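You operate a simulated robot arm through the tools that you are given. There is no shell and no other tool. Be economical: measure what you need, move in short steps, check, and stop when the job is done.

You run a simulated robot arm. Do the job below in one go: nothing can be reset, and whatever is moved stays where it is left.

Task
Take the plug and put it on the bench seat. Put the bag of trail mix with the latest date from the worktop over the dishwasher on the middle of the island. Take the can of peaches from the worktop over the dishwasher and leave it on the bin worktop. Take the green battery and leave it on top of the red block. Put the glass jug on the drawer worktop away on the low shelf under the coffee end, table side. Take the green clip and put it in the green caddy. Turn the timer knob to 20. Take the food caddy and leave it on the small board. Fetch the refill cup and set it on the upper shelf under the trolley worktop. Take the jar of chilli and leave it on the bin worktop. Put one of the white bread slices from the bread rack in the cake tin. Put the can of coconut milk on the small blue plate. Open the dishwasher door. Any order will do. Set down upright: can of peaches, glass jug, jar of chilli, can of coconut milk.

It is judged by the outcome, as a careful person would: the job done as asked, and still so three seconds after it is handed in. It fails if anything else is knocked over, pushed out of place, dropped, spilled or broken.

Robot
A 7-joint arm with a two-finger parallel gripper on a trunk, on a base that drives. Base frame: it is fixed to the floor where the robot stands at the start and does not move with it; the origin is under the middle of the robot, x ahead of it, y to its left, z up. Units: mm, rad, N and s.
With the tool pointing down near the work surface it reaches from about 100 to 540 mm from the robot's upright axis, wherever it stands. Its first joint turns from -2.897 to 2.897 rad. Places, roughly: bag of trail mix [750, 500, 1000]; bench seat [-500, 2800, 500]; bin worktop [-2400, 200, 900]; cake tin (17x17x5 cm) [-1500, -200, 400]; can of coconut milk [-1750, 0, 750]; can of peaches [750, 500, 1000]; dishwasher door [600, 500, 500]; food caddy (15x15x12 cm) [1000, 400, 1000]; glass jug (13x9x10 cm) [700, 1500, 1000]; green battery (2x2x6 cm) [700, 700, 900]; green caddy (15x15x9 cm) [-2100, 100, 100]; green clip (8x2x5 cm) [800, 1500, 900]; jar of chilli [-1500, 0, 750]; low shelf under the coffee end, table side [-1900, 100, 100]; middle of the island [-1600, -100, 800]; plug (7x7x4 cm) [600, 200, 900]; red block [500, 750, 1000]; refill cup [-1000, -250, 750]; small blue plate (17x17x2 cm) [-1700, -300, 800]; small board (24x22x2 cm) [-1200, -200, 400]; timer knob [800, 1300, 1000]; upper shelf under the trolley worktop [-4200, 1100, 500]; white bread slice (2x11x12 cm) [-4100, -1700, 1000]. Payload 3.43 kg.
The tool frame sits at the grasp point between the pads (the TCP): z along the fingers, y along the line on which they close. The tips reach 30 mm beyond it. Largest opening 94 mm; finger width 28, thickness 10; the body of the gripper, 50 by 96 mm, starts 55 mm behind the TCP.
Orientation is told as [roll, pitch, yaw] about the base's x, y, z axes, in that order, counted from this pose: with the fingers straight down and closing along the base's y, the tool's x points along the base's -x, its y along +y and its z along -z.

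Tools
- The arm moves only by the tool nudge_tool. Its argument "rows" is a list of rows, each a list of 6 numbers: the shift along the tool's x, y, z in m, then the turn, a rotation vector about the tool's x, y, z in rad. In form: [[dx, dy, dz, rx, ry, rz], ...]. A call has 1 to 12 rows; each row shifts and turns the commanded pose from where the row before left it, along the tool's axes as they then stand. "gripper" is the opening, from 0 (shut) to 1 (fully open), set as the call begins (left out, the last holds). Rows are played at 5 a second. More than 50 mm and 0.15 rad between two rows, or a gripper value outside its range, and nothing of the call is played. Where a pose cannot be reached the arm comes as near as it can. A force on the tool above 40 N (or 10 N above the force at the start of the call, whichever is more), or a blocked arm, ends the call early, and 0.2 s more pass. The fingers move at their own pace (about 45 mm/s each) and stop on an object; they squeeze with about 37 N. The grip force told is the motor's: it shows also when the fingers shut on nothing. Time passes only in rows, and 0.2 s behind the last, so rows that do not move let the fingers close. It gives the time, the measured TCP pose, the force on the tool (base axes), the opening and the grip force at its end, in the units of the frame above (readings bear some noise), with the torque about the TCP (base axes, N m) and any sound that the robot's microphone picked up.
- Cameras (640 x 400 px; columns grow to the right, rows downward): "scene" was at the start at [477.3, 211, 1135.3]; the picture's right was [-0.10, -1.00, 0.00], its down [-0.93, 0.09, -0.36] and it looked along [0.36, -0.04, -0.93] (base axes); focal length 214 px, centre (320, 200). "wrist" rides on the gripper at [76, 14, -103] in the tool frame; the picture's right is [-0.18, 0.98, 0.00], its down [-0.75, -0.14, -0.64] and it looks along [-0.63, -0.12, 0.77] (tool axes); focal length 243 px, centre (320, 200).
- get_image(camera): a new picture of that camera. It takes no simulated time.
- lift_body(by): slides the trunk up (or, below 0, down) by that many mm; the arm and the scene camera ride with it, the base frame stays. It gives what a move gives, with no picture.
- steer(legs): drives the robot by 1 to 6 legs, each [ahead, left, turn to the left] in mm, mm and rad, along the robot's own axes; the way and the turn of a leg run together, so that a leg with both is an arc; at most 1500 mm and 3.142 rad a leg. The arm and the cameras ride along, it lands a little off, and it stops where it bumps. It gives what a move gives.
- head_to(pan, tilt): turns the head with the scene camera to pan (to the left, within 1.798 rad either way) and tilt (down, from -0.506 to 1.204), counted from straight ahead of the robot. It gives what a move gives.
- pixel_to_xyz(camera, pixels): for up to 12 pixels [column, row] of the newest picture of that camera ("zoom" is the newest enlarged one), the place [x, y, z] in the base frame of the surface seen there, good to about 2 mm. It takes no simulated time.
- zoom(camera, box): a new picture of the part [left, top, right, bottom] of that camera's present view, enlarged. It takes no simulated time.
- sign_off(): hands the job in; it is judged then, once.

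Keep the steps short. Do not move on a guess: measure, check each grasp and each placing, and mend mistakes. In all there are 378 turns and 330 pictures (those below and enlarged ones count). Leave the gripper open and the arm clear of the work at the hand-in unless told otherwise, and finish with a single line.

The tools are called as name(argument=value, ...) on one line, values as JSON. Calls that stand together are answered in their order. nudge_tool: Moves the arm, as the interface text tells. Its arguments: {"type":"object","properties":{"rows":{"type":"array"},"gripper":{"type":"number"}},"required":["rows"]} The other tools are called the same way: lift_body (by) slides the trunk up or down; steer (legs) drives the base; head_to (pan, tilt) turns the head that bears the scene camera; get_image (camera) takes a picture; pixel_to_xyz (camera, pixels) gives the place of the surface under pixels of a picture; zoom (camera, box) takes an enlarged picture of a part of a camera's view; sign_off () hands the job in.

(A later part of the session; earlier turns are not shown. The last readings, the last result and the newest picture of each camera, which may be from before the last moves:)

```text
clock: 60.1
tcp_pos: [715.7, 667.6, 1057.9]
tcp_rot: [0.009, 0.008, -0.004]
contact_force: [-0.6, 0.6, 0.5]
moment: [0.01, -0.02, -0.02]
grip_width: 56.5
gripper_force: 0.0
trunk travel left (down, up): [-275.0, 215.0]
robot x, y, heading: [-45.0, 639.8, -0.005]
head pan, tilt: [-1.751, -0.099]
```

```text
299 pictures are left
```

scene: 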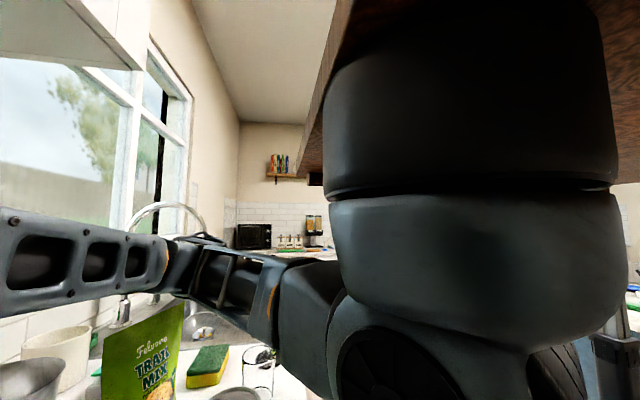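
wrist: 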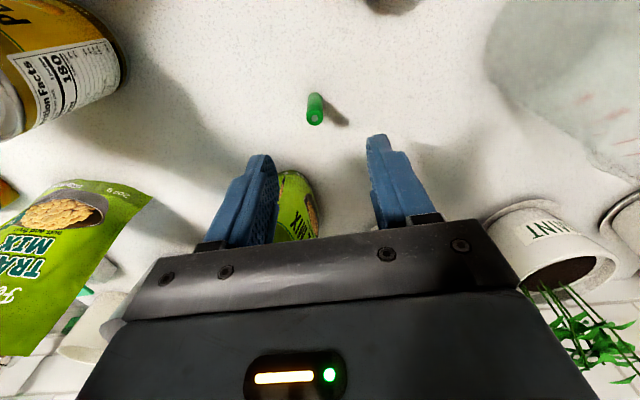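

Aligned. I descend 108 mm to TCP z≈950 and then close.

nudge_tool(rows=[[0, -0.0005, 0.036, 0, 0, 0], [0, -0.0005, 0.036, 0, 0, 0], [0, -0.0005, 0.036, 0, 0, 0], [0, 0, 0, 0, 0, 0]])

get_image(camera="wrist")

```text
clock: 61.1
tcp_pos: [717.1, 660.4, 972.2]
tcp_rot: [-0.005, -0.029, -0.012]
contact_force: [1.0, 0.7, 0.4]
moment: [0.0, 0.01, 0.02]
grip_width: 56.4
gripper_force: 0.0
trunk travel left (down, up): [-275.0, 215.0]
robot x, y, heading: [-40.4, 640.1, -0.002]
head pan, tilt: [-1.751, -0.099]
```

```text
298 pictures are left
```

wrist: 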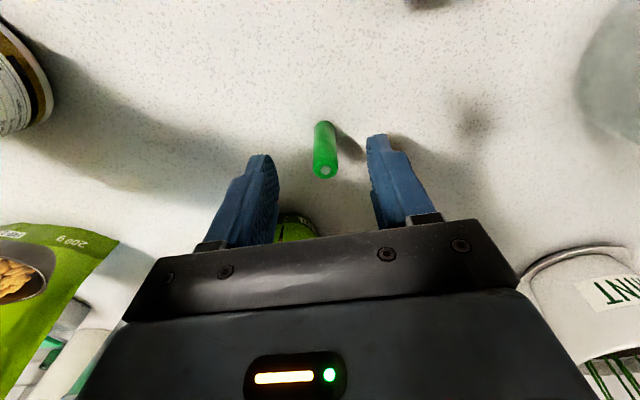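

It stopped at 972, slightly tilted. I give it still rows to settle.

nudge_tool(rows=[[0, 0, 0, 0, 0, 0], [0, 0, 0, 0, 0, 0], [0, 0, 0, 0, 0, 0]])

```text
clock: 61.9
tcp_pos: [716.8, 661.8, 972.1]
tcp_rot: [-0.006, -0.028, -0.007]
contact_force: [-0.4, -1.3, 0.1]
moment: [0.0, 0.01, 0.02]
grip_width: 56.4
gripper_force: 0.0
trunk travel left (down, up): [-275.0, 215.0]
robot x, y, heading: [-40.4, 639.0, -0.002]
head pan, tilt: [-1.751, -0.099]
```

The arm is near a joint limit; I lower the trunk by 24 mm instead (the head stays off the counter).

lift_body(by=-24)

nudge_tool(rows=[[0, 0, 0, 0, 0, 0], [0, 0, 0, 0, 0, 0], [0, 0, 0, 0, 0, 0], [0, 0, 0, 0, 0, 0], [0, 0, 0, 0, 0, 0]], gripper=0)

get_image(camera="wrist")

```text
clock: 62.6
tcp_pos: [713.5, 587.7, 962.2]
tcp_rot: [-0.001, -0.053, -0.061]
contact_force: [0.3, 0.6, 0.0]
moment: [-0.05, 0.02, 0.03]
grip_width: 56.5
gripper_force: 0.3
trunk travel left (down, up): [-251.0, 239.0]
robot x, y, heading: [-47.6, 601.3, -0.052]
head pan, tilt: [-1.751, -0.099]
```

```text
clock: 62.9
tcp_pos: [722.7, 538.0, 945.5]
tcp_rot: [0.01, -0.039, -0.1]
contact_force: [-0.5, 1.8, -0.1]
moment: [-0.13, -0.1, 0.0]
grip_width: 28.3
gripper_force: 0.0
trunk travel left (down, up): [-251.0, 239.0]
robot x, y, heading: [-46.7, 580.6, -0.085]
head pan, tilt: [-1.751, -0.099]
stopped in row 1: the force on the tool passed its limit at 106 N (the readings are from after the stop); the commanded pose is now the measured one
```

```text
297 pictures are left
```

wrist: 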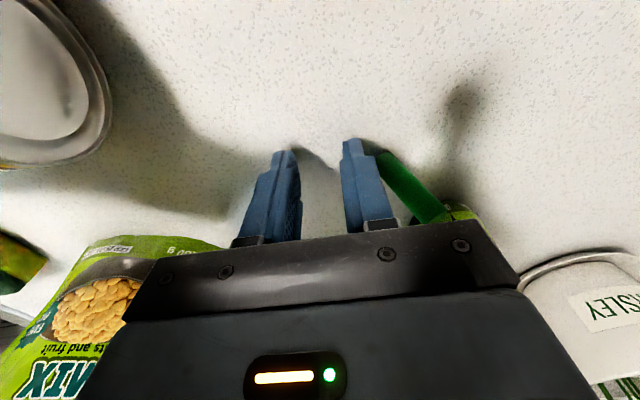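

Something pushed the base sideways. I stop and look at what the arm touches.

head_to(pan=-1.1, tilt=0.3)

get_image(camera="scene")

```text
clock: 64.0
tcp_pos: [723.0, 538.6, 944.9]
tcp_rot: [0.01, -0.035, -0.101]
contact_force: [0.9, 0.2, -0.3]
moment: [0.02, 0.0, 0.03]
grip_width: 0.0
gripper_force: 33.3
trunk travel left (down, up): [-251.0, 239.0]
robot x, y, heading: [-46.0, 582.9, -0.081]
head pan, tilt: [-1.1, 0.3]
```

```text
296 pictures are left
```

scene: 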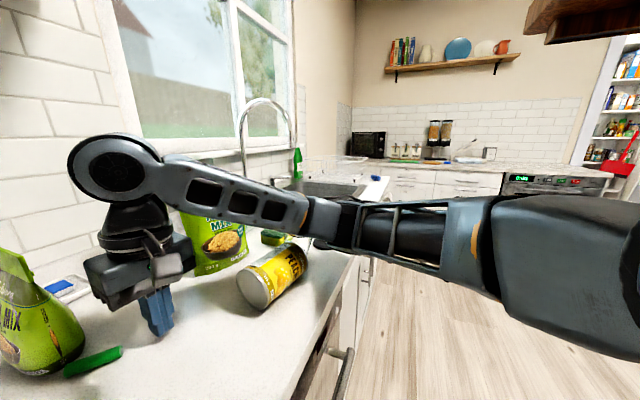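

The forearm tipped the peaches can and the battery lies down. I raise the trunk straight up to free things, then survey.

lift_body(by=180)

head_to(pan=-0.5, tilt=0.9)

get_image(camera="scene")

get_image(camera="wrist")

```text
clock: 66.0
tcp_pos: [724.6, 537.2, 1121.9]
tcp_rot: [0.012, -0.03, -0.099]
contact_force: [-0.7, 0.6, 0.4]
moment: [0.0, -0.01, -0.03]
grip_width: 0.2
gripper_force: 33.3
trunk travel left (down, up): [-431.0, 59.0]
robot x, y, heading: [-46.5, 578.9, -0.08]
head pan, tilt: [-1.1, 0.3]
```

```text
clock: 67.0
tcp_pos: [724.3, 538.1, 1122.5]
tcp_rot: [0.015, -0.03, -0.099]
contact_force: [0.6, 0.4, 0.1]
moment: [-0.01, -0.04, 0.0]
grip_width: 0.0
gripper_force: 33.1
trunk travel left (down, up): [-431.0, 59.0]
robot x, y, heading: [-42.1, 581.1, -0.086]
head pan, tilt: [-0.499, 0.901]
```

```text
295 pictures are left
```

scene: 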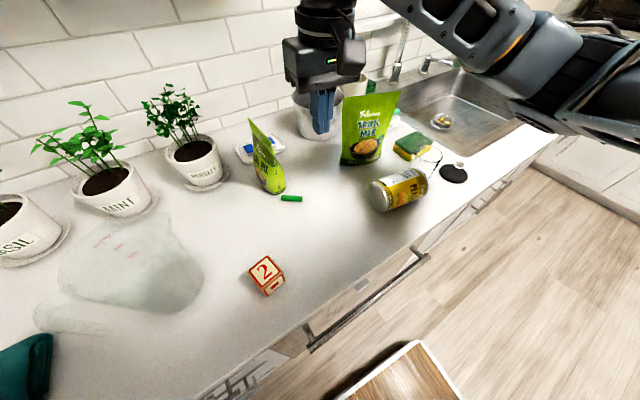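

```text
294 pictures are left
```

wrist: 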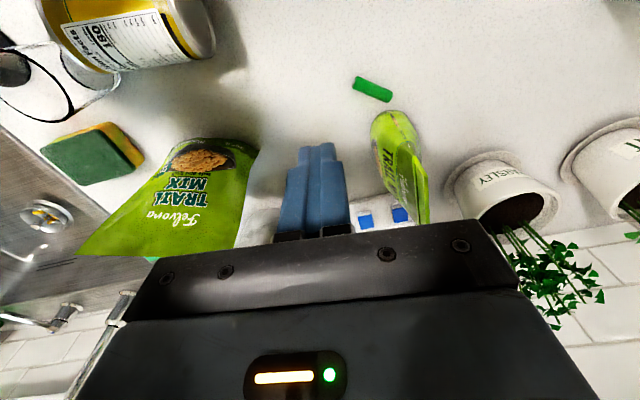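

The can and battery lie on their sides. I enlarge to check the glass, block and bags.

zoom(camera="scene", box=[340, 110, 500, 230])

pixel_to_xyz(camera="scene", pixels=[[291, 198], [282, 197], [300, 199], [383, 195], [402, 180], [418, 190], [265, 268], [265, 175], [360, 130], [440, 145], [453, 172], [360, 158]])

```text
3.33 times, centred on (420, 170) of scene
```

zoom: 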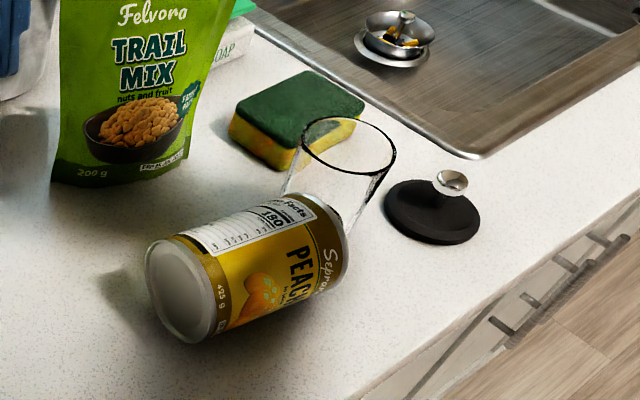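

```text
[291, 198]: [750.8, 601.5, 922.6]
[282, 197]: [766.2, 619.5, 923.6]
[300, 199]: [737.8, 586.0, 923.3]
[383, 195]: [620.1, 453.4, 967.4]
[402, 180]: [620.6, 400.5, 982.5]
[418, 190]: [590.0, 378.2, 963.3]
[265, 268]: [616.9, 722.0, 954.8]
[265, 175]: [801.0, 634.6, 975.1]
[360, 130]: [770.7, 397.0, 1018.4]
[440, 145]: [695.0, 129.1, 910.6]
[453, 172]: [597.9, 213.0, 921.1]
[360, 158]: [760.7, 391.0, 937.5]
```

The glass stands, bags and block are fine. I square up the heading again and look at the battery from above.

steer(legs=[[0, 0, 0.083]])

nudge_tool(rows=[[0.01, 0, 0, 0, 0, -0.14], [0.01, 0, 0, 0, 0, -0.14], [0.01, 0, 0, 0, 0, -0.14], [0, 0, 0, 0, 0, -0.14], [0, 0, 0, 0, 0, -0.14], [0, 0, 0, 0, 0, -0.14]], gripper=0.45)

get_image(camera="wrist")

```text
clock: 67.9
tcp_pos: [724.2, 602.1, 1121.0]
tcp_rot: [0.015, -0.03, -0.018]
contact_force: [-0.3, -0.2, 0.8]
moment: [-0.01, 0.01, 0.0]
grip_width: 0.0
gripper_force: 32.7
trunk travel left (down, up): [-431.0, 59.0]
robot x, y, heading: [-47.6, 584.4, 0.001]
head pan, tilt: [-0.499, 0.901]
```

```text
clock: 69.3
tcp_pos: [695.2, 597.5, 1121.3]
tcp_rot: [-0.012, -0.029, 0.828]
contact_force: [0.3, 0.2, 0.2]
moment: [-0.01, -0.02, 0.01]
grip_width: 42.2
gripper_force: 0.0
trunk travel left (down, up): [-431.0, 59.0]
robot x, y, heading: [-44.8, 578.5, -0.0]
head pan, tilt: [-0.499, 0.901]
```

```text
292 pictures are left
```

wrist: 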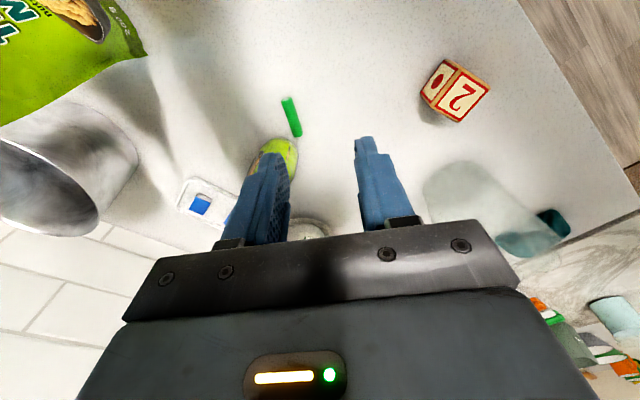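

Battery at (292,117). I measure its ends and the bag's near edge from here.

pixel_to_xyz(camera="wrist", pixels=[[288, 102], [292, 117], [297, 133], [265, 150], [285, 145], [445, 85], [465, 90], [440, 100]])

zoom(camera="wrist", box=[230, 60, 390, 180])

```text
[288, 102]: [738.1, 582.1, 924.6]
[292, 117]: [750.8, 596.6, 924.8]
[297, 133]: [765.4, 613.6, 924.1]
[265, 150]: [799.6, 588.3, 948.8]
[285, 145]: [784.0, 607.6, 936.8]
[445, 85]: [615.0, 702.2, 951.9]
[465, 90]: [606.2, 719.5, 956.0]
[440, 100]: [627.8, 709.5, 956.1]
```

```text
3.33 times, centred on (310, 120) of wrist
```

zoom: 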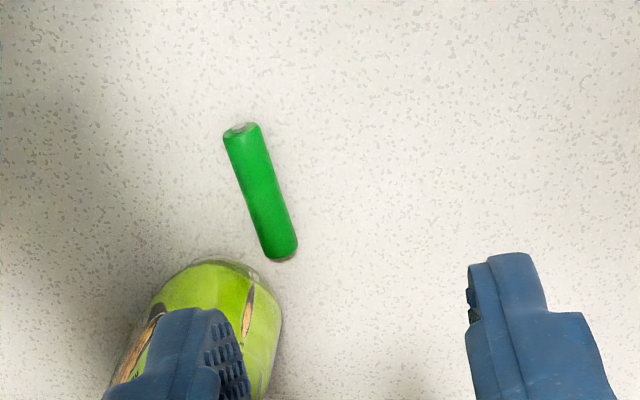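

Over the free end of the battery and down in part, with the small tilt taken out.

nudge_tool(rows=[[-0.011, -0.021, 0, -0.029, 0.011, 0], [-0.011, -0.021, 0.02, 0, 0, 0], [0, 0, 0.04, 0, 0, 0], [0, 0, 0.04, 0, 0, 0], [0, 0, 0.03, 0, 0, 0], [0, 0, 0, 0, 0, 0]])

get_image(camera="wrist")

get_image(camera="scene")

```text
clock: 70.5
tcp_pos: [742.7, 589.8, 1002.7]
tcp_rot: [0.008, -0.03, 0.826]
contact_force: [0.2, 0.5, 8.4]
moment: [0.17, -0.3, 0.01]
grip_width: 42.3
gripper_force: 0.0
trunk travel left (down, up): [-431.0, 59.0]
robot x, y, heading: [-49.2, 578.7, -0.006]
head pan, tilt: [-0.499, 0.901]
stopped in row 5: the force on the tool passed its limit at 56 N (the readings are from after the stop); the commanded pose is now the measured one
```

```text
290 pictures are left
```

wrist: 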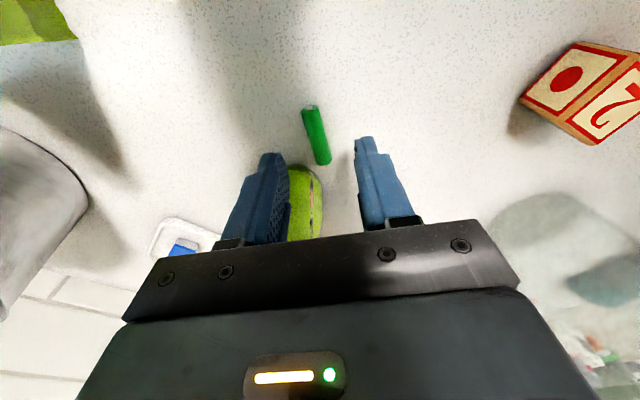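

```text
289 pictures are left
```

scene: 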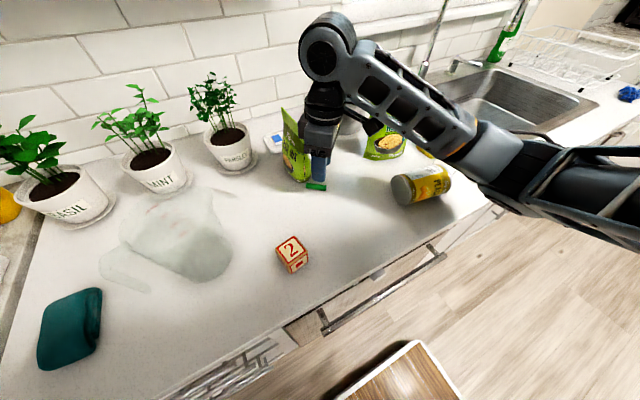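

The palm touched the top of the green bag. I raise, move back, and use this view to read that bag's date.

nudge_tool(rows=[[0, 0, -0.04, 0, 0, 0], [0, 0, -0.04, 0, 0, 0], [0.045, -0.006, 0, 0, 0, 0], [0.045, -0.006, 0, 0, 0, 0], [0, 0, 0.02, 0, 0, 0], [0, 0, 0, 0, 0, 0]])

get_image(camera="wrist")

```text
clock: 71.9
tcp_pos: [689.3, 513.6, 1060.7]
tcp_rot: [0.011, -0.031, 0.826]
contact_force: [-0.2, -0.5, -0.4]
moment: [0.0, -0.01, -0.01]
grip_width: 42.1
gripper_force: 0.0
trunk travel left (down, up): [-431.0, 59.0]
robot x, y, heading: [-47.2, 581.5, -0.0]
head pan, tilt: [-0.499, 0.901]
```

```text
288 pictures are left
```

wrist: 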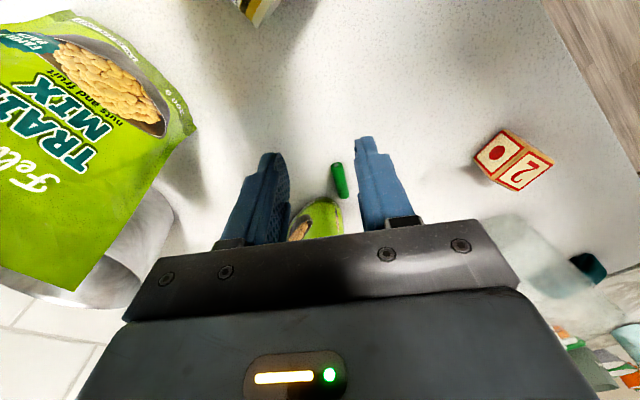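

The face is hidden. I turn the tool to look along +y and hold it on the −y side of that bag.

nudge_tool(rows=[[0, 0, -0.03, 0, 0, -0.14], [0, 0, -0.03, 0, 0, -0.14], [0, 0, 0, 0, 0, -0.14], [0, 0, 0, 0, 0, -0.14], [0, -0.035, 0, 0, 0, 0], [0, -0.035, 0, 0, 0, 0], [0, 0, 0, 0, 0, 0]])

get_image(camera="wrist")

```text
clock: 73.5
tcp_pos: [759.1, 499.3, 1120.5]
tcp_rot: [-0.006, -0.032, 1.386]
contact_force: [-0.1, 0.0, -0.4]
moment: [-0.02, -0.04, -0.02]
grip_width: 42.4
gripper_force: 0.1
trunk travel left (down, up): [-431.0, 59.0]
robot x, y, heading: [-45.7, 581.4, 0.001]
head pan, tilt: [-0.499, 0.901]
```

```text
287 pictures are left
```

wrist: 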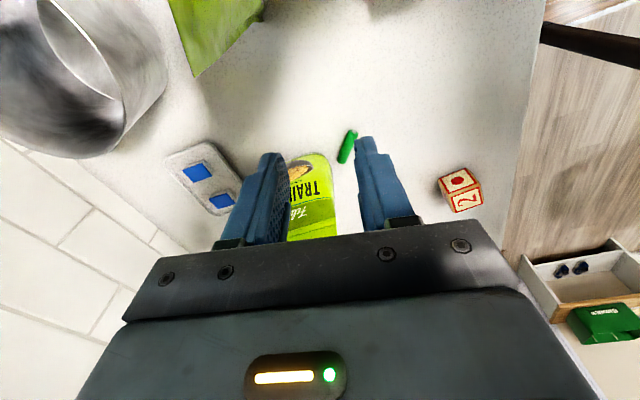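

The face shows at (315,190). Enlarge.

zoom(camera="wrist", box=[270, 140, 350, 200])

```text
6.67 times, centred on (310, 170) of wrist
```

zoom: 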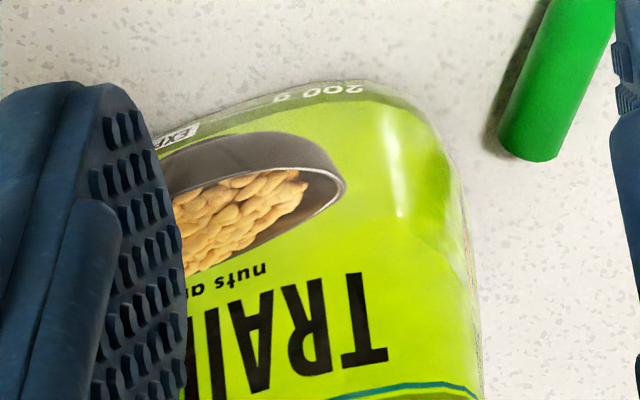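

The finger hides the date; I shift the camera aside and open the fingers.

nudge_tool(rows=[[0.02, -0.03, 0, 0, 0, 0], [0.02, -0.03, 0, 0, 0, 0], [0, 0, 0, 0, 0, 0], [0, 0, 0, 0, 0, 0]], gripper=1)

zoom(camera="wrist", box=[240, 110, 400, 220])

```text
clock: 74.5
tcp_pos: [810.9, 449.2, 1119.8]
tcp_rot: [-0.008, -0.033, 1.386]
contact_force: [1.0, 0.2, 0.3]
moment: [-0.05, -0.01, 0.0]
grip_width: 93.9
gripper_force: 0.1
trunk travel left (down, up): [-431.0, 59.0]
robot x, y, heading: [-46.8, 581.7, 0.0]
head pan, tilt: [-0.499, 0.901]
```

```text
3.64 times, centred on (320, 165) of wrist
```

zoom: 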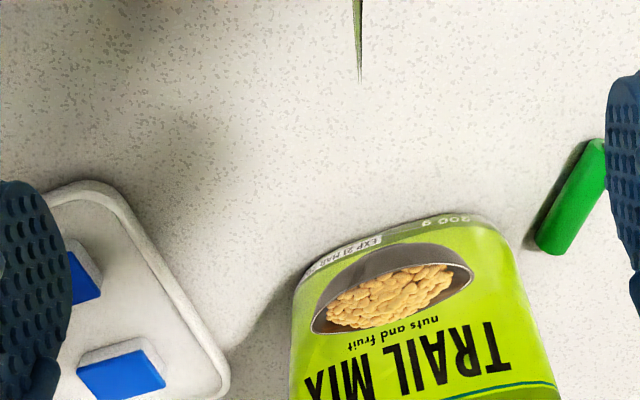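

zoom(camera="wrist", box=[310, 170, 342, 190])

```text
16.00 times, centred on (326, 180) of wrist
```

zoom: 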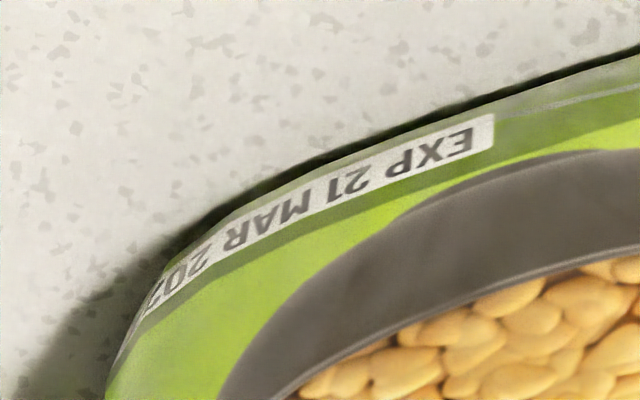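

Need the last digit: shift further along +x and turn a bit.

nudge_tool(rows=[[0, -0.04, 0, 0, 0, -0.14], [0, -0.035, 0, 0, 0, -0.14], [0, 0, 0, 0, 0, 0]])

get_image(camera="wrist")

```text
clock: 75.3
tcp_pos: [886.4, 439.9, 1120.2]
tcp_rot: [-0.015, -0.027, 1.668]
contact_force: [0.8, -0.4, -0.3]
moment: [0.03, -0.01, 0.0]
grip_width: 93.9
gripper_force: 0.1
trunk travel left (down, up): [-431.0, 59.0]
robot x, y, heading: [-46.0, 583.8, -0.0]
head pan, tilt: [-0.499, 0.901]
```

```text
283 pictures are left
```

wrist: 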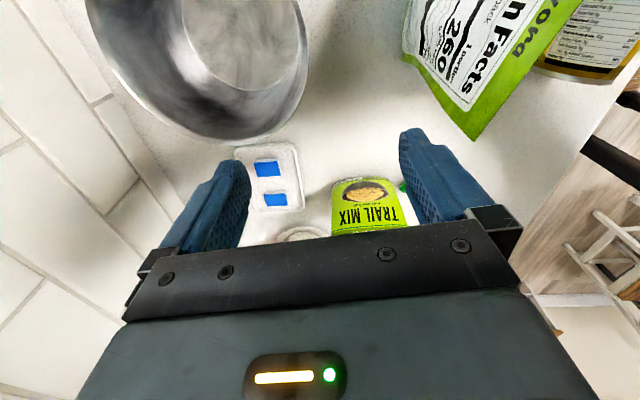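

zoom(camera="wrist", box=[328, 172, 360, 192])

pixel_to_xyz(camera="wrist", pixels=[[200, 60], [290, 60], [200, 130], [110, 60], [240, 100], [360, 190], [480, 60], [440, 70]])

```text
16.00 times, centred on (344, 182) of wrist
```

zoom: 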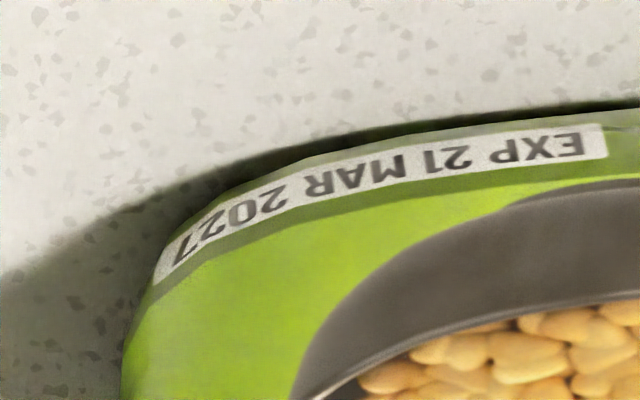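

```text
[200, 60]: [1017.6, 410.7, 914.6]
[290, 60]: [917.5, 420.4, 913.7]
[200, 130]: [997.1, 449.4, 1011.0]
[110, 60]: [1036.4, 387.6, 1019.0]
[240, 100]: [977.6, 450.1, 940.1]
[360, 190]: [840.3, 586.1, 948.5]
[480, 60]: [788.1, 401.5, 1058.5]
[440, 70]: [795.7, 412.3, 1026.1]
```

Bag 2 is 21 MAR 2027, so the 25 JUL 2027 family pack is the latest. Now back to the battery: I'll approach with the tool tilted away from that bag.

nudge_tool(rows=[[-0.03, 0.0284, 0, 0, 0, 0], [-0.03, 0.0284, 0, 0, 0, 0], [-0.03, 0.0284, 0, 0, 0, 0], [-0.03, 0.0284, 0, 0, 0, 0], [-0.03, 0.0284, 0, 0, 0, 0], [0, 0, 0, 0, 0, 0.135], [0, 0, 0, 0, 0, 0.135], [0, 0, 0, 0, 0, 0.135], [0, 0, 0, 0, 0, 0.135], [0, 0, 0, 0, 0, 0.135], [0, 0, 0, 0, 0, 0.135], [0, 0, 0, 0, 0, 0]], gripper=0.45)

nudge_tool(rows=[[0, 0, 0, 0, -0.135, 0], [0, 0, 0, 0, -0.135, 0], [0, 0, 0, 0, -0.135, 0], [0, 0, 0, 0, 0, 0]])

get_image(camera="wrist")

```text
clock: 77.9
tcp_pos: [729.9, 576.1, 1122.1]
tcp_rot: [0.009, -0.029, 0.854]
contact_force: [0.7, -0.3, 0.1]
moment: [0.03, 0.01, -0.01]
grip_width: 42.2
gripper_force: 0.0
trunk travel left (down, up): [-431.0, 59.0]
robot x, y, heading: [-45.5, 579.7, -0.003]
head pan, tilt: [-0.499, 0.901]
```

```text
clock: 78.9
tcp_pos: [728.7, 575.3, 1122.5]
tcp_rot: [0.011, -0.436, 0.851]
contact_force: [0.2, -0.8, 0.2]
moment: [-0.03, 0.0, 0.0]
grip_width: 42.3
gripper_force: 0.0
trunk travel left (down, up): [-431.0, 59.0]
robot x, y, heading: [-44.4, 580.7, -0.0]
head pan, tilt: [-0.499, 0.901]
```

```text
281 pictures are left
```

wrist: 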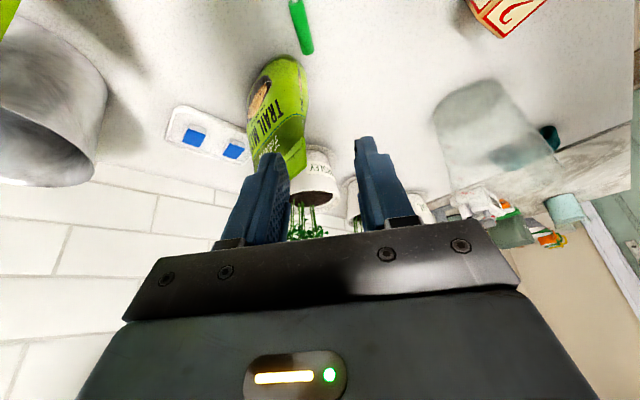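

Tilted by 0.44, clear of the bag. I come down 120 mm and look again.

nudge_tool(rows=[[0.0139, -0.0008, 0.0377, 0, 0, 0], [0.0139, -0.0008, 0.0377, 0, 0, 0], [0.0139, -0.0008, 0.0377, 0, 0, 0], [0, 0, 0, 0, 0, 0]])

get_image(camera="wrist")

get_image(camera="scene")

```text
clock: 79.9
tcp_pos: [735.4, 581.9, 1000.1]
tcp_rot: [0.009, -0.435, 0.851]
contact_force: [0.4, -0.1, 0.4]
moment: [-0.01, 0.0, 0.02]
grip_width: 42.1
gripper_force: 0.0
trunk travel left (down, up): [-431.0, 59.0]
robot x, y, heading: [-45.9, 578.5, 0.003]
head pan, tilt: [-0.499, 0.901]
```

```text
280 pictures are left
```

wrist: 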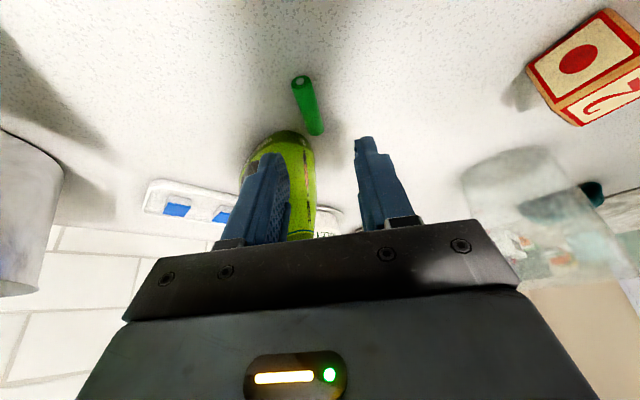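

```text
279 pictures are left
```

scene: 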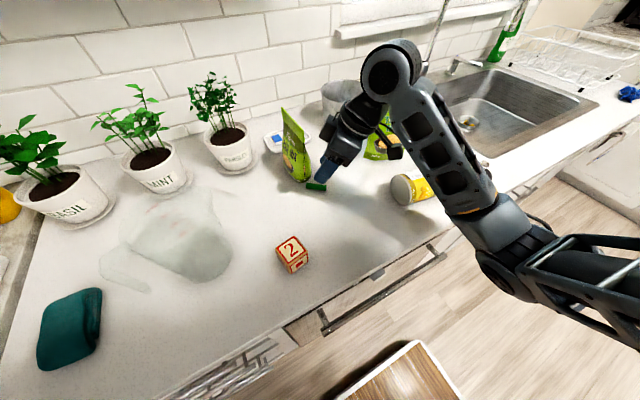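

Good. Down 52 mm more, then close.

nudge_tool(rows=[[0.011, 0, 0.0235, 0, 0, 0], [0.011, 0, 0.0235, 0, 0, 0], [0, 0, 0, 0, 0, 0]])

nudge_tool(rows=[[0, 0, 0, 0, 0, 0], [0, 0, 0, 0, 0, 0], [0, 0, 0, 0, 0, 0], [0, 0, 0, 0, 0, 0]], gripper=0)

get_image(camera="wrist")

```text
clock: 80.7
tcp_pos: [735.9, 582.5, 949.4]
tcp_rot: [0.01, -0.435, 0.852]
contact_force: [-0.6, 1.1, -0.1]
moment: [0.03, -0.01, -0.01]
grip_width: 42.4
gripper_force: 0.0
trunk travel left (down, up): [-431.0, 59.0]
robot x, y, heading: [-44.2, 581.3, 0.002]
head pan, tilt: [-0.499, 0.901]
```

```text
clock: 81.7
tcp_pos: [735.1, 583.5, 950.1]
tcp_rot: [0.009, -0.435, 0.85]
contact_force: [0.1, -0.2, 0.2]
moment: [0.04, 0.0, 0.02]
grip_width: 12.7
gripper_force: 37.0
trunk travel left (down, up): [-431.0, 59.0]
robot x, y, heading: [-45.4, 582.6, 0.001]
head pan, tilt: [-0.499, 0.901]
```

```text
278 pictures are left
```

wrist: 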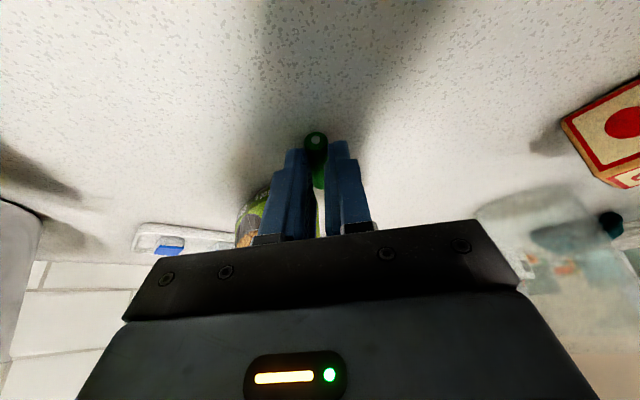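

Gripped (12.7 mm). I lift it 60 mm and back, and measure the surroundings for the next step.

nudge_tool(rows=[[-0.0127, 0, -0.027, 0, 0, 0], [-0.0127, 0, -0.027, 0, 0, 0], [0.02, 0, -0.04, 0, 0, 0], [0, 0, 0, 0, 0, 0]])

get_image(camera="scene")

pixel_to_xyz(camera="scene", pixels=[[228, 130], [232, 158], [215, 85], [240, 115], [284, 110], [312, 160], [292, 245], [150, 150], [300, 130], [205, 160]])

```text
clock: 82.7
tcp_pos: [713.2, 556.7, 1039.0]
tcp_rot: [0.011, -0.437, 0.851]
contact_force: [0.3, -0.3, -0.5]
moment: [-0.02, -0.01, -0.03]
grip_width: 12.3
gripper_force: 36.6
trunk travel left (down, up): [-431.0, 59.0]
robot x, y, heading: [-46.3, 575.8, -0.005]
head pan, tilt: [-0.499, 0.901]
```

```text
277 pictures are left
```

scene: 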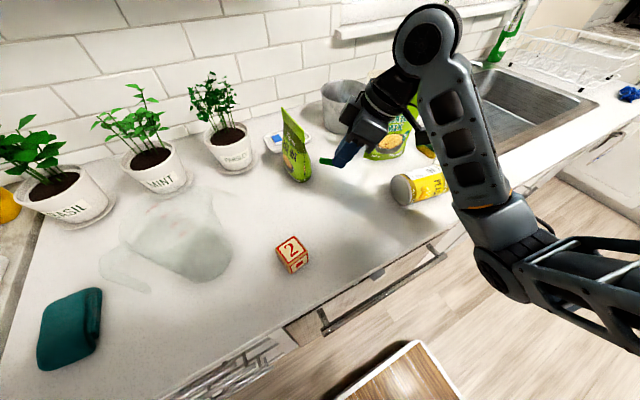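

```text
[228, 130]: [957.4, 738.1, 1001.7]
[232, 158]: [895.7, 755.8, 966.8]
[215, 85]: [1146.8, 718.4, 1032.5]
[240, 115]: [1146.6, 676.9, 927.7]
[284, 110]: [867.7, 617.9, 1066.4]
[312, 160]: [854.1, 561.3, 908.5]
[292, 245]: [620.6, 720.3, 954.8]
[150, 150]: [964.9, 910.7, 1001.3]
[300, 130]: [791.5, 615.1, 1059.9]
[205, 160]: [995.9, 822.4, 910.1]
```

Battery is held and free. I bring the tool vertical, up, and turn yaw to zero.

nudge_tool(rows=[[-0.019, 0, -0.041, 0, 0.145, 0], [-0.01, 0, -0.045, 0, 0.145, 0], [0, 0, -0.045, 0, 0.145, 0], [0, 0, 0, 0, 0, 0.142], [0, 0, 0, 0, 0, 0.142], [0, 0, 0, 0, 0, 0.142], [0, 0, 0, 0, 0, 0.142], [0, 0, 0, 0, 0, 0.142], [0, 0, 0, 0, 0, 0.142], [0, 0, 0, 0, 0, 0]])

```text
clock: 84.9
tcp_pos: [707.9, 547.5, 1172.8]
tcp_rot: [0.008, 0.007, 0.001]
contact_force: [-0.7, -0.1, 0.5]
moment: [0.02, -0.01, 0.01]
grip_width: 12.1
gripper_force: 37.1
trunk travel left (down, up): [-431.0, 59.0]
robot x, y, heading: [-46.4, 580.1, -0.002]
head pan, tilt: [-0.499, 0.901]
```

Now over the block: shift by (−92,+175) mm, then pitch the tool inward step by step.

nudge_tool(rows=[[0.023, 0.0435, 0, 0, 0, 0], [0.023, 0.0435, 0, 0, 0, 0], [0.023, 0.0435, 0, 0, 0, 0], [0.023, 0.0435, 0, 0, 0, 0], [0, 0, 0, 0, 0.142, 0], [0, 0, 0, 0, 0.142, 0], [0, 0, 0, 0, 0.142, 0], [0, 0, 0, 0, 0.142, 0], [0, 0, 0, 0, 0, 0]])

nudge_tool(rows=[[0, 0, 0, 0, 0.142, 0], [0, 0, 0, 0, 0.142, 0], [0, 0, 0, 0, 0.142, 0], [0, 0, 0, 0, 0.142, 0], [0, 0, 0, 0, 0, 0]])

get_image(camera="scene")

get_image(camera="wrist")

```text
clock: 86.9
tcp_pos: [615.5, 721.4, 1175.1]
tcp_rot: [0.008, 0.576, 0.009]
contact_force: [0.2, 0.5, -0.3]
moment: [0.01, 0.02, -0.03]
grip_width: 12.2
gripper_force: 37.1
trunk travel left (down, up): [-431.0, 59.0]
robot x, y, heading: [-49.3, 581.6, -0.001]
head pan, tilt: [-0.499, 0.901]
```

```text
clock: 88.1
tcp_pos: [615.9, 721.3, 1174.2]
tcp_rot: [0.014, 1.145, 0.016]
contact_force: [-0.1, 0.3, -1.0]
moment: [0.01, 0.03, -0.03]
grip_width: 12.1
gripper_force: 37.4
trunk travel left (down, up): [-431.0, 59.0]
robot x, y, heading: [-45.5, 583.9, 0.001]
head pan, tilt: [-0.499, 0.901]
```

```text
276 pictures are left
```

scene: 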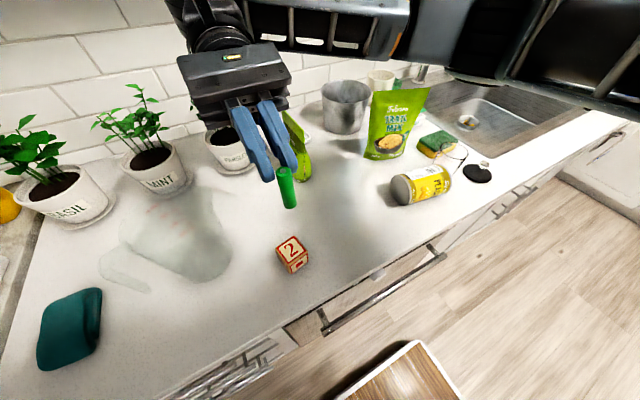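

```text
275 pictures are left
```

wrist: 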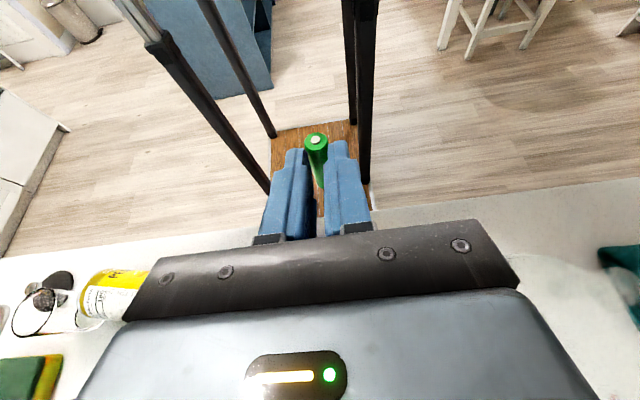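

Battery now hangs vertical. I measure its ends and the block top in the scene view.

zoom(camera="scene", box=[240, 140, 360, 290])

pixel_to_xyz(camera="scene", pixels=[[289, 206], [286, 180], [284, 168], [292, 237], [278, 248], [290, 255], [307, 251]])

```text
2.67 times, centred on (300, 215) of scene
```

zoom: 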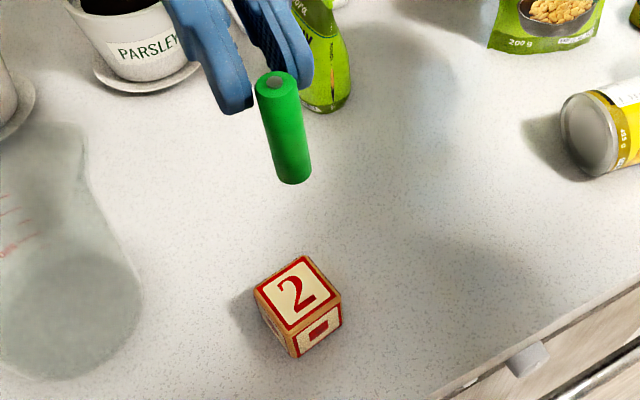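

```text
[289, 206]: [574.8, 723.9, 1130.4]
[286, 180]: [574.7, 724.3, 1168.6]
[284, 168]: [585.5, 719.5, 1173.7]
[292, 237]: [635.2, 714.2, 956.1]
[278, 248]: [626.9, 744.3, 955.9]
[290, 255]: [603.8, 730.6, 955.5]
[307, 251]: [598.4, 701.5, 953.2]
```

Battery axis at (581,723), bottom about 1125; block centre (614,722), top 955. I shift +29 in x and go down 120.

nudge_tool(rows=[[-0.012, 0, -0.0264, 0, 0, 0], [-0.0364, 0, 0.0165, 0, 0, 0], [-0.0364, 0, 0.0165, 0, 0, 0], [-0.0364, 0, 0.0165, 0, 0, 0], [0, 0, 0, 0, 0, 0]])

get_image(camera="scene")

zoom(camera="scene", box=[220, 140, 360, 290])

```text
clock: 89.3
tcp_pos: [645.2, 723.3, 1054.0]
tcp_rot: [0.016, 1.143, 0.017]
contact_force: [-0.1, -0.1, -0.8]
moment: [0.02, 0.01, 0.0]
grip_width: 12.0
gripper_force: 37.2
trunk travel left (down, up): [-431.0, 59.0]
robot x, y, heading: [-48.6, 581.1, -0.003]
head pan, tilt: [-0.499, 0.901]
```

```text
273 pictures are left
```

scene: 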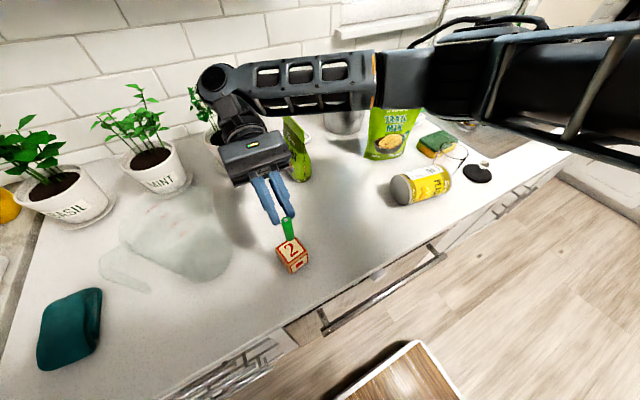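

```text
2.67 times, centred on (290, 215) of scene
```

zoom: 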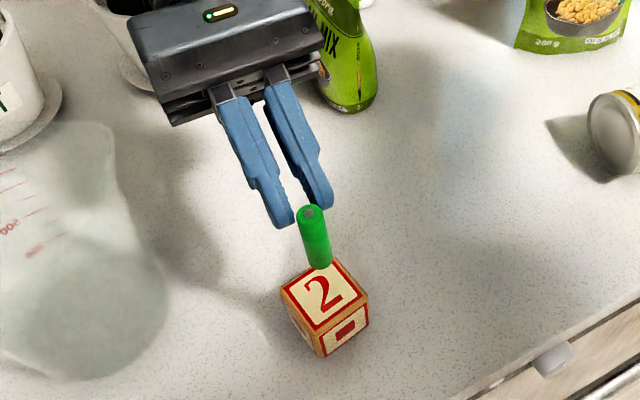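

I check the arm's height over the bag and plant.

pixel_to_xyz(camera="scene", pixels=[[212, 78], [240, 115], [255, 130], [300, 110], [340, 105], [292, 238], [289, 225], [285, 175], [294, 130]])

```text
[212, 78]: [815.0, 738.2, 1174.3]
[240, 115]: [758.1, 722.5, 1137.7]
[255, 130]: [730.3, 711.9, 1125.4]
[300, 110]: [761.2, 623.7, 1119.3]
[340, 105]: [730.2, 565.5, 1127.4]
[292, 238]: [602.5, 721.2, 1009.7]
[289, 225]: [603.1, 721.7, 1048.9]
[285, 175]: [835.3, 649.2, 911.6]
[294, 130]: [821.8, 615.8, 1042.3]
```

The forearm would pass close over the green bag. I raise the trunk 55 first and descend with the arm alone.

lift_body(by=57)

nudge_tool(rows=[[-0.0364, 0, 0.0165, 0, 0, 0], [-0.0364, 0, 0.0165, 0, 0, 0], [0, 0, 0, 0, 0, 0]])

get_image(camera="scene")

```text
clock: 90.2
tcp_pos: [645.5, 721.9, 1112.1]
tcp_rot: [0.016, 1.146, 0.017]
contact_force: [-0.6, 0.0, -0.6]
moment: [0.0, -0.01, 0.0]
grip_width: 12.1
gripper_force: 37.2
trunk travel left (down, up): [-488.0, 2.0]
robot x, y, heading: [-45.2, 580.5, 0.0]
head pan, tilt: [-0.499, 0.901]
```

```text
clock: 91.0
tcp_pos: [644.0, 723.4, 1030.6]
tcp_rot: [0.016, 1.144, 0.02]
contact_force: [0.3, 0.5, -0.1]
moment: [-0.01, 0.02, -0.01]
grip_width: 12.2
gripper_force: 36.9
trunk travel left (down, up): [-488.0, 2.0]
robot x, y, heading: [-48.7, 582.4, 0.004]
head pan, tilt: [-0.499, 0.901]
```

```text
271 pictures are left
```

scene: 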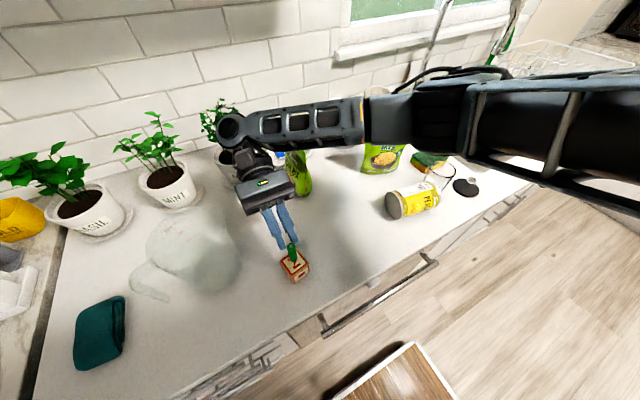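

pixel_to_xyz(camera="scene", pixels=[[300, 146], [320, 144], [340, 142], [400, 140], [235, 135], [303, 162], [293, 258], [380, 148]])

zoom(camera="scene", box=[200, 90, 440, 290])

```text
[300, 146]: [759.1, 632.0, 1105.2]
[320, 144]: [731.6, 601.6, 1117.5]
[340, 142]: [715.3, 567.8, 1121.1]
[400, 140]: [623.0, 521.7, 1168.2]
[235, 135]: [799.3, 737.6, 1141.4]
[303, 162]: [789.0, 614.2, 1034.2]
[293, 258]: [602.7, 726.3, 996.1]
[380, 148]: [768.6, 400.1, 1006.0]
```

```text
2.00 times, centred on (320, 190) of scene
```

zoom: 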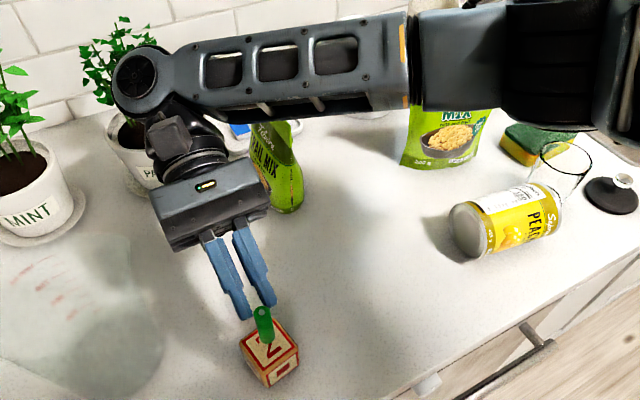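

I yaw the tool about the battery by 0.25 so that the forearm leaves the bag's side, then re-measure.

nudge_tool(rows=[[0, 0, 0, 0.114, 0, -0.0516], [0, 0, 0, 0.114, 0, -0.0516], [-0.001, 0.0087, -0.002, 0, 0, 0], [0, 0, 0, 0, 0, 0]])

zoom(camera="scene", box=[200, 90, 440, 290])

pixel_to_xyz(camera="zoom", pixels=[[263, 330], [263, 318], [295, 150], [270, 110], [330, 110], [240, 350], [265, 345], [297, 352], [268, 390]])

```text
clock: 92.0
tcp_pos: [644.8, 731.8, 1030.9]
tcp_rot: [0.014, 1.141, 0.267]
contact_force: [-0.3, 1.0, -0.2]
moment: [0.05, 0.02, 0.02]
grip_width: 11.9
gripper_force: 37.5
trunk travel left (down, up): [-488.0, 2.0]
robot x, y, heading: [-46.4, 578.4, 0.001]
head pan, tilt: [-0.499, 0.901]
```

```text
2.00 times, centred on (320, 190) of scene
```

zoom: 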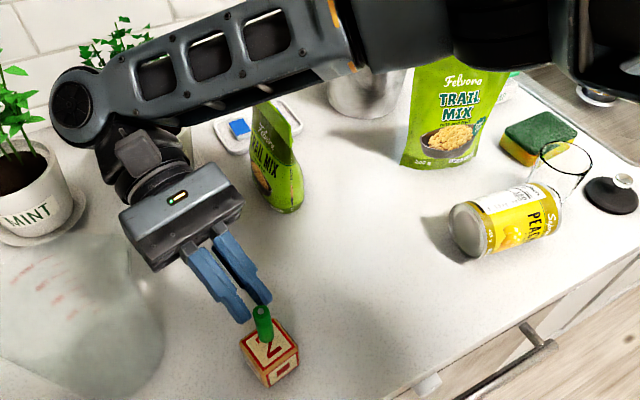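

```text
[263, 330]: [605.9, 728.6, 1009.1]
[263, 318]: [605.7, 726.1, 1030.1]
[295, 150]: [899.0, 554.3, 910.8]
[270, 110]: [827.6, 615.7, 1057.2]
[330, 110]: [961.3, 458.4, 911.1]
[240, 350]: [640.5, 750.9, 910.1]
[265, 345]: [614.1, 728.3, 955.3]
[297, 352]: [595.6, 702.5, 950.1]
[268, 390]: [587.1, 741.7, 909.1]
```

Clear now. Battery axis at about (611,725). Down 22 mm, then small steps with force check.

nudge_tool(rows=[[-0.02, 0, 0.0092, 0, 0, 0], [-0.0018, 0, 0.0008, 0, 0, 0], [0, 0, 0, 0, 0, 0]])

zoom(camera="scene", box=[240, 210, 340, 290])

```text
clock: 92.8
tcp_pos: [644.6, 732.5, 1008.9]
tcp_rot: [0.014, 1.144, 0.268]
contact_force: [0.0, 0.2, 0.1]
moment: [-0.03, -0.03, 0.03]
grip_width: 11.9
gripper_force: 36.7
trunk travel left (down, up): [-488.0, 2.0]
robot x, y, heading: [-44.2, 580.5, 0.005]
head pan, tilt: [-0.499, 0.901]
```

```text
5.00 times, centred on (290, 250) of scene
```

zoom: 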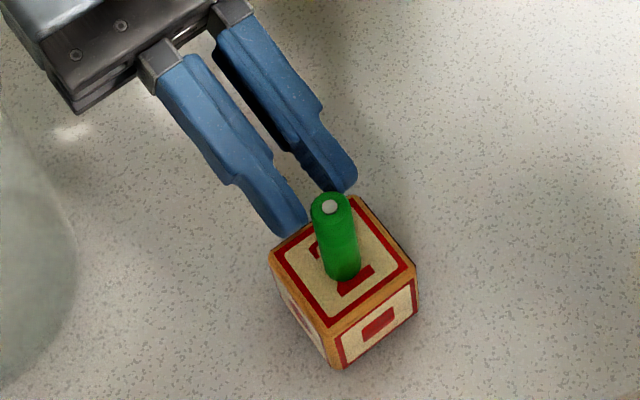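

Well placed over the block. Step down gently until it touches.

nudge_tool(rows=[[-0.0014, 0, 0.0006, 0, 0, 0], [-0.0014, 0, 0.0006, 0, 0, 0], [0, 0, 0, 0, 0, 0]])

pixel_to_xyz(camera="zoom", pixels=[[343, 278], [343, 268], [330, 207], [343, 284]])

```text
clock: 93.6
tcp_pos: [644.8, 733.9, 1006.0]
tcp_rot: [0.014, 1.142, 0.269]
contact_force: [0.6, 0.6, 14.3]
moment: [-0.09, 0.37, 0.03]
grip_width: 12.1
gripper_force: 37.2
trunk travel left (down, up): [-488.0, 2.0]
robot x, y, heading: [-46.0, 581.1, 0.002]
head pan, tilt: [-0.499, 0.901]
```

```text
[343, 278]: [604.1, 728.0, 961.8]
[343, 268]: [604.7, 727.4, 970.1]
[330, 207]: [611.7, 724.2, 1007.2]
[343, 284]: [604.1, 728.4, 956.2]
```

It touches (14 N). Relieve slightly and open.

nudge_tool(rows=[[0.0007, 0, -0.0003, 0, 0, 0], [0, 0, 0, 0, 0, 0]])

nudge_tool(rows=[[0, 0, 0, 0, 0, 0], [0, 0, 0, 0, 0, 0], [0, 0, 0, 0, 0, 0]], gripper=0.45)

zoom(camera="scene", box=[240, 210, 340, 290])

```text
clock: 94.2
tcp_pos: [644.4, 732.8, 1005.6]
tcp_rot: [0.013, 1.143, 0.266]
contact_force: [-0.1, 0.0, 10.7]
moment: [-0.08, 0.24, -0.02]
grip_width: 12.1
gripper_force: 36.9
trunk travel left (down, up): [-488.0, 2.0]
robot x, y, heading: [-46.7, 583.3, 0.0]
head pan, tilt: [-0.499, 0.901]
```

```text
clock: 95.0
tcp_pos: [644.3, 732.1, 1005.4]
tcp_rot: [0.015, 1.141, 0.268]
contact_force: [-0.8, 0.3, 0.2]
moment: [0.04, 0.03, 0.01]
grip_width: 42.6
gripper_force: 0.0
trunk travel left (down, up): [-488.0, 2.0]
robot x, y, heading: [-42.4, 580.7, 0.001]
head pan, tilt: [-0.499, 0.901]
```

```text
5.00 times, centred on (290, 250) of scene
```

zoom: 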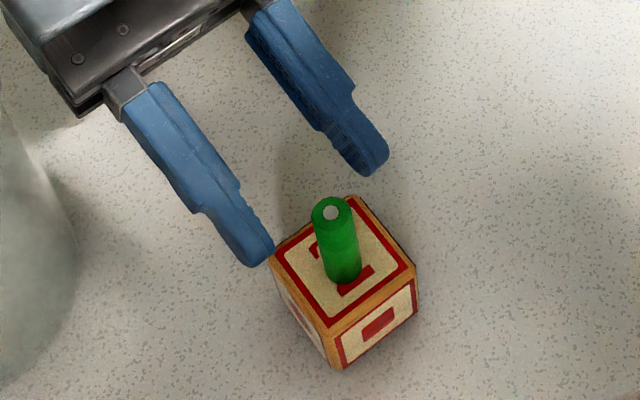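

The battery stands on the block. I withdraw straight up, then return the tool to vertical.

nudge_tool(rows=[[0.0364, 0, -0.0165, 0, 0, 0], [0.0364, 0, -0.0165, 0, 0, 0], [0.0364, 0, -0.0165, 0, 0, 0], [0.0364, 0, -0.0165, 0, 0, 0], [0.0364, 0, -0.0165, 0, 0, 0], [0, 0, 0, 0, 0, 0]])

nudge_tool(rows=[[0, 0, 0, 0, -0.14, 0], [0, 0, 0, 0, -0.14, 0], [0, 0, 0, 0, -0.14, 0], [0, 0, 0, 0, -0.14, 0], [0, 0, 0, 0, -0.14, 0], [0, 0, 0, 0, -0.14, 0], [0, 0, 0, 0, -0.14, 0], [0, 0, 0, 0, -0.16, 0], [0, 0, 0, 0, 0, 0]])

get_image(camera="scene")

```text
clock: 96.4
tcp_pos: [644.2, 730.5, 1206.1]
tcp_rot: [0.014, 1.143, 0.266]
contact_force: [0.8, 0.0, -0.4]
moment: [-0.02, 0.02, -0.04]
grip_width: 42.3
gripper_force: 0.0
trunk travel left (down, up): [-488.0, 2.0]
robot x, y, heading: [-50.6, 577.9, 0.0]
head pan, tilt: [-0.499, 0.901]
```

```text
refused: row 8 steps farther than a row can; nothing moved
```

```text
266 pictures are left
```

scene: 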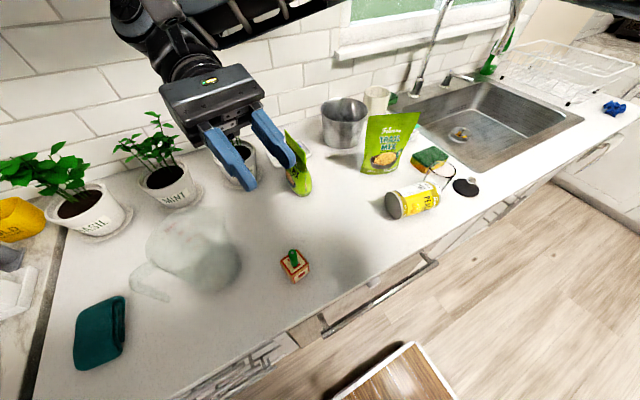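

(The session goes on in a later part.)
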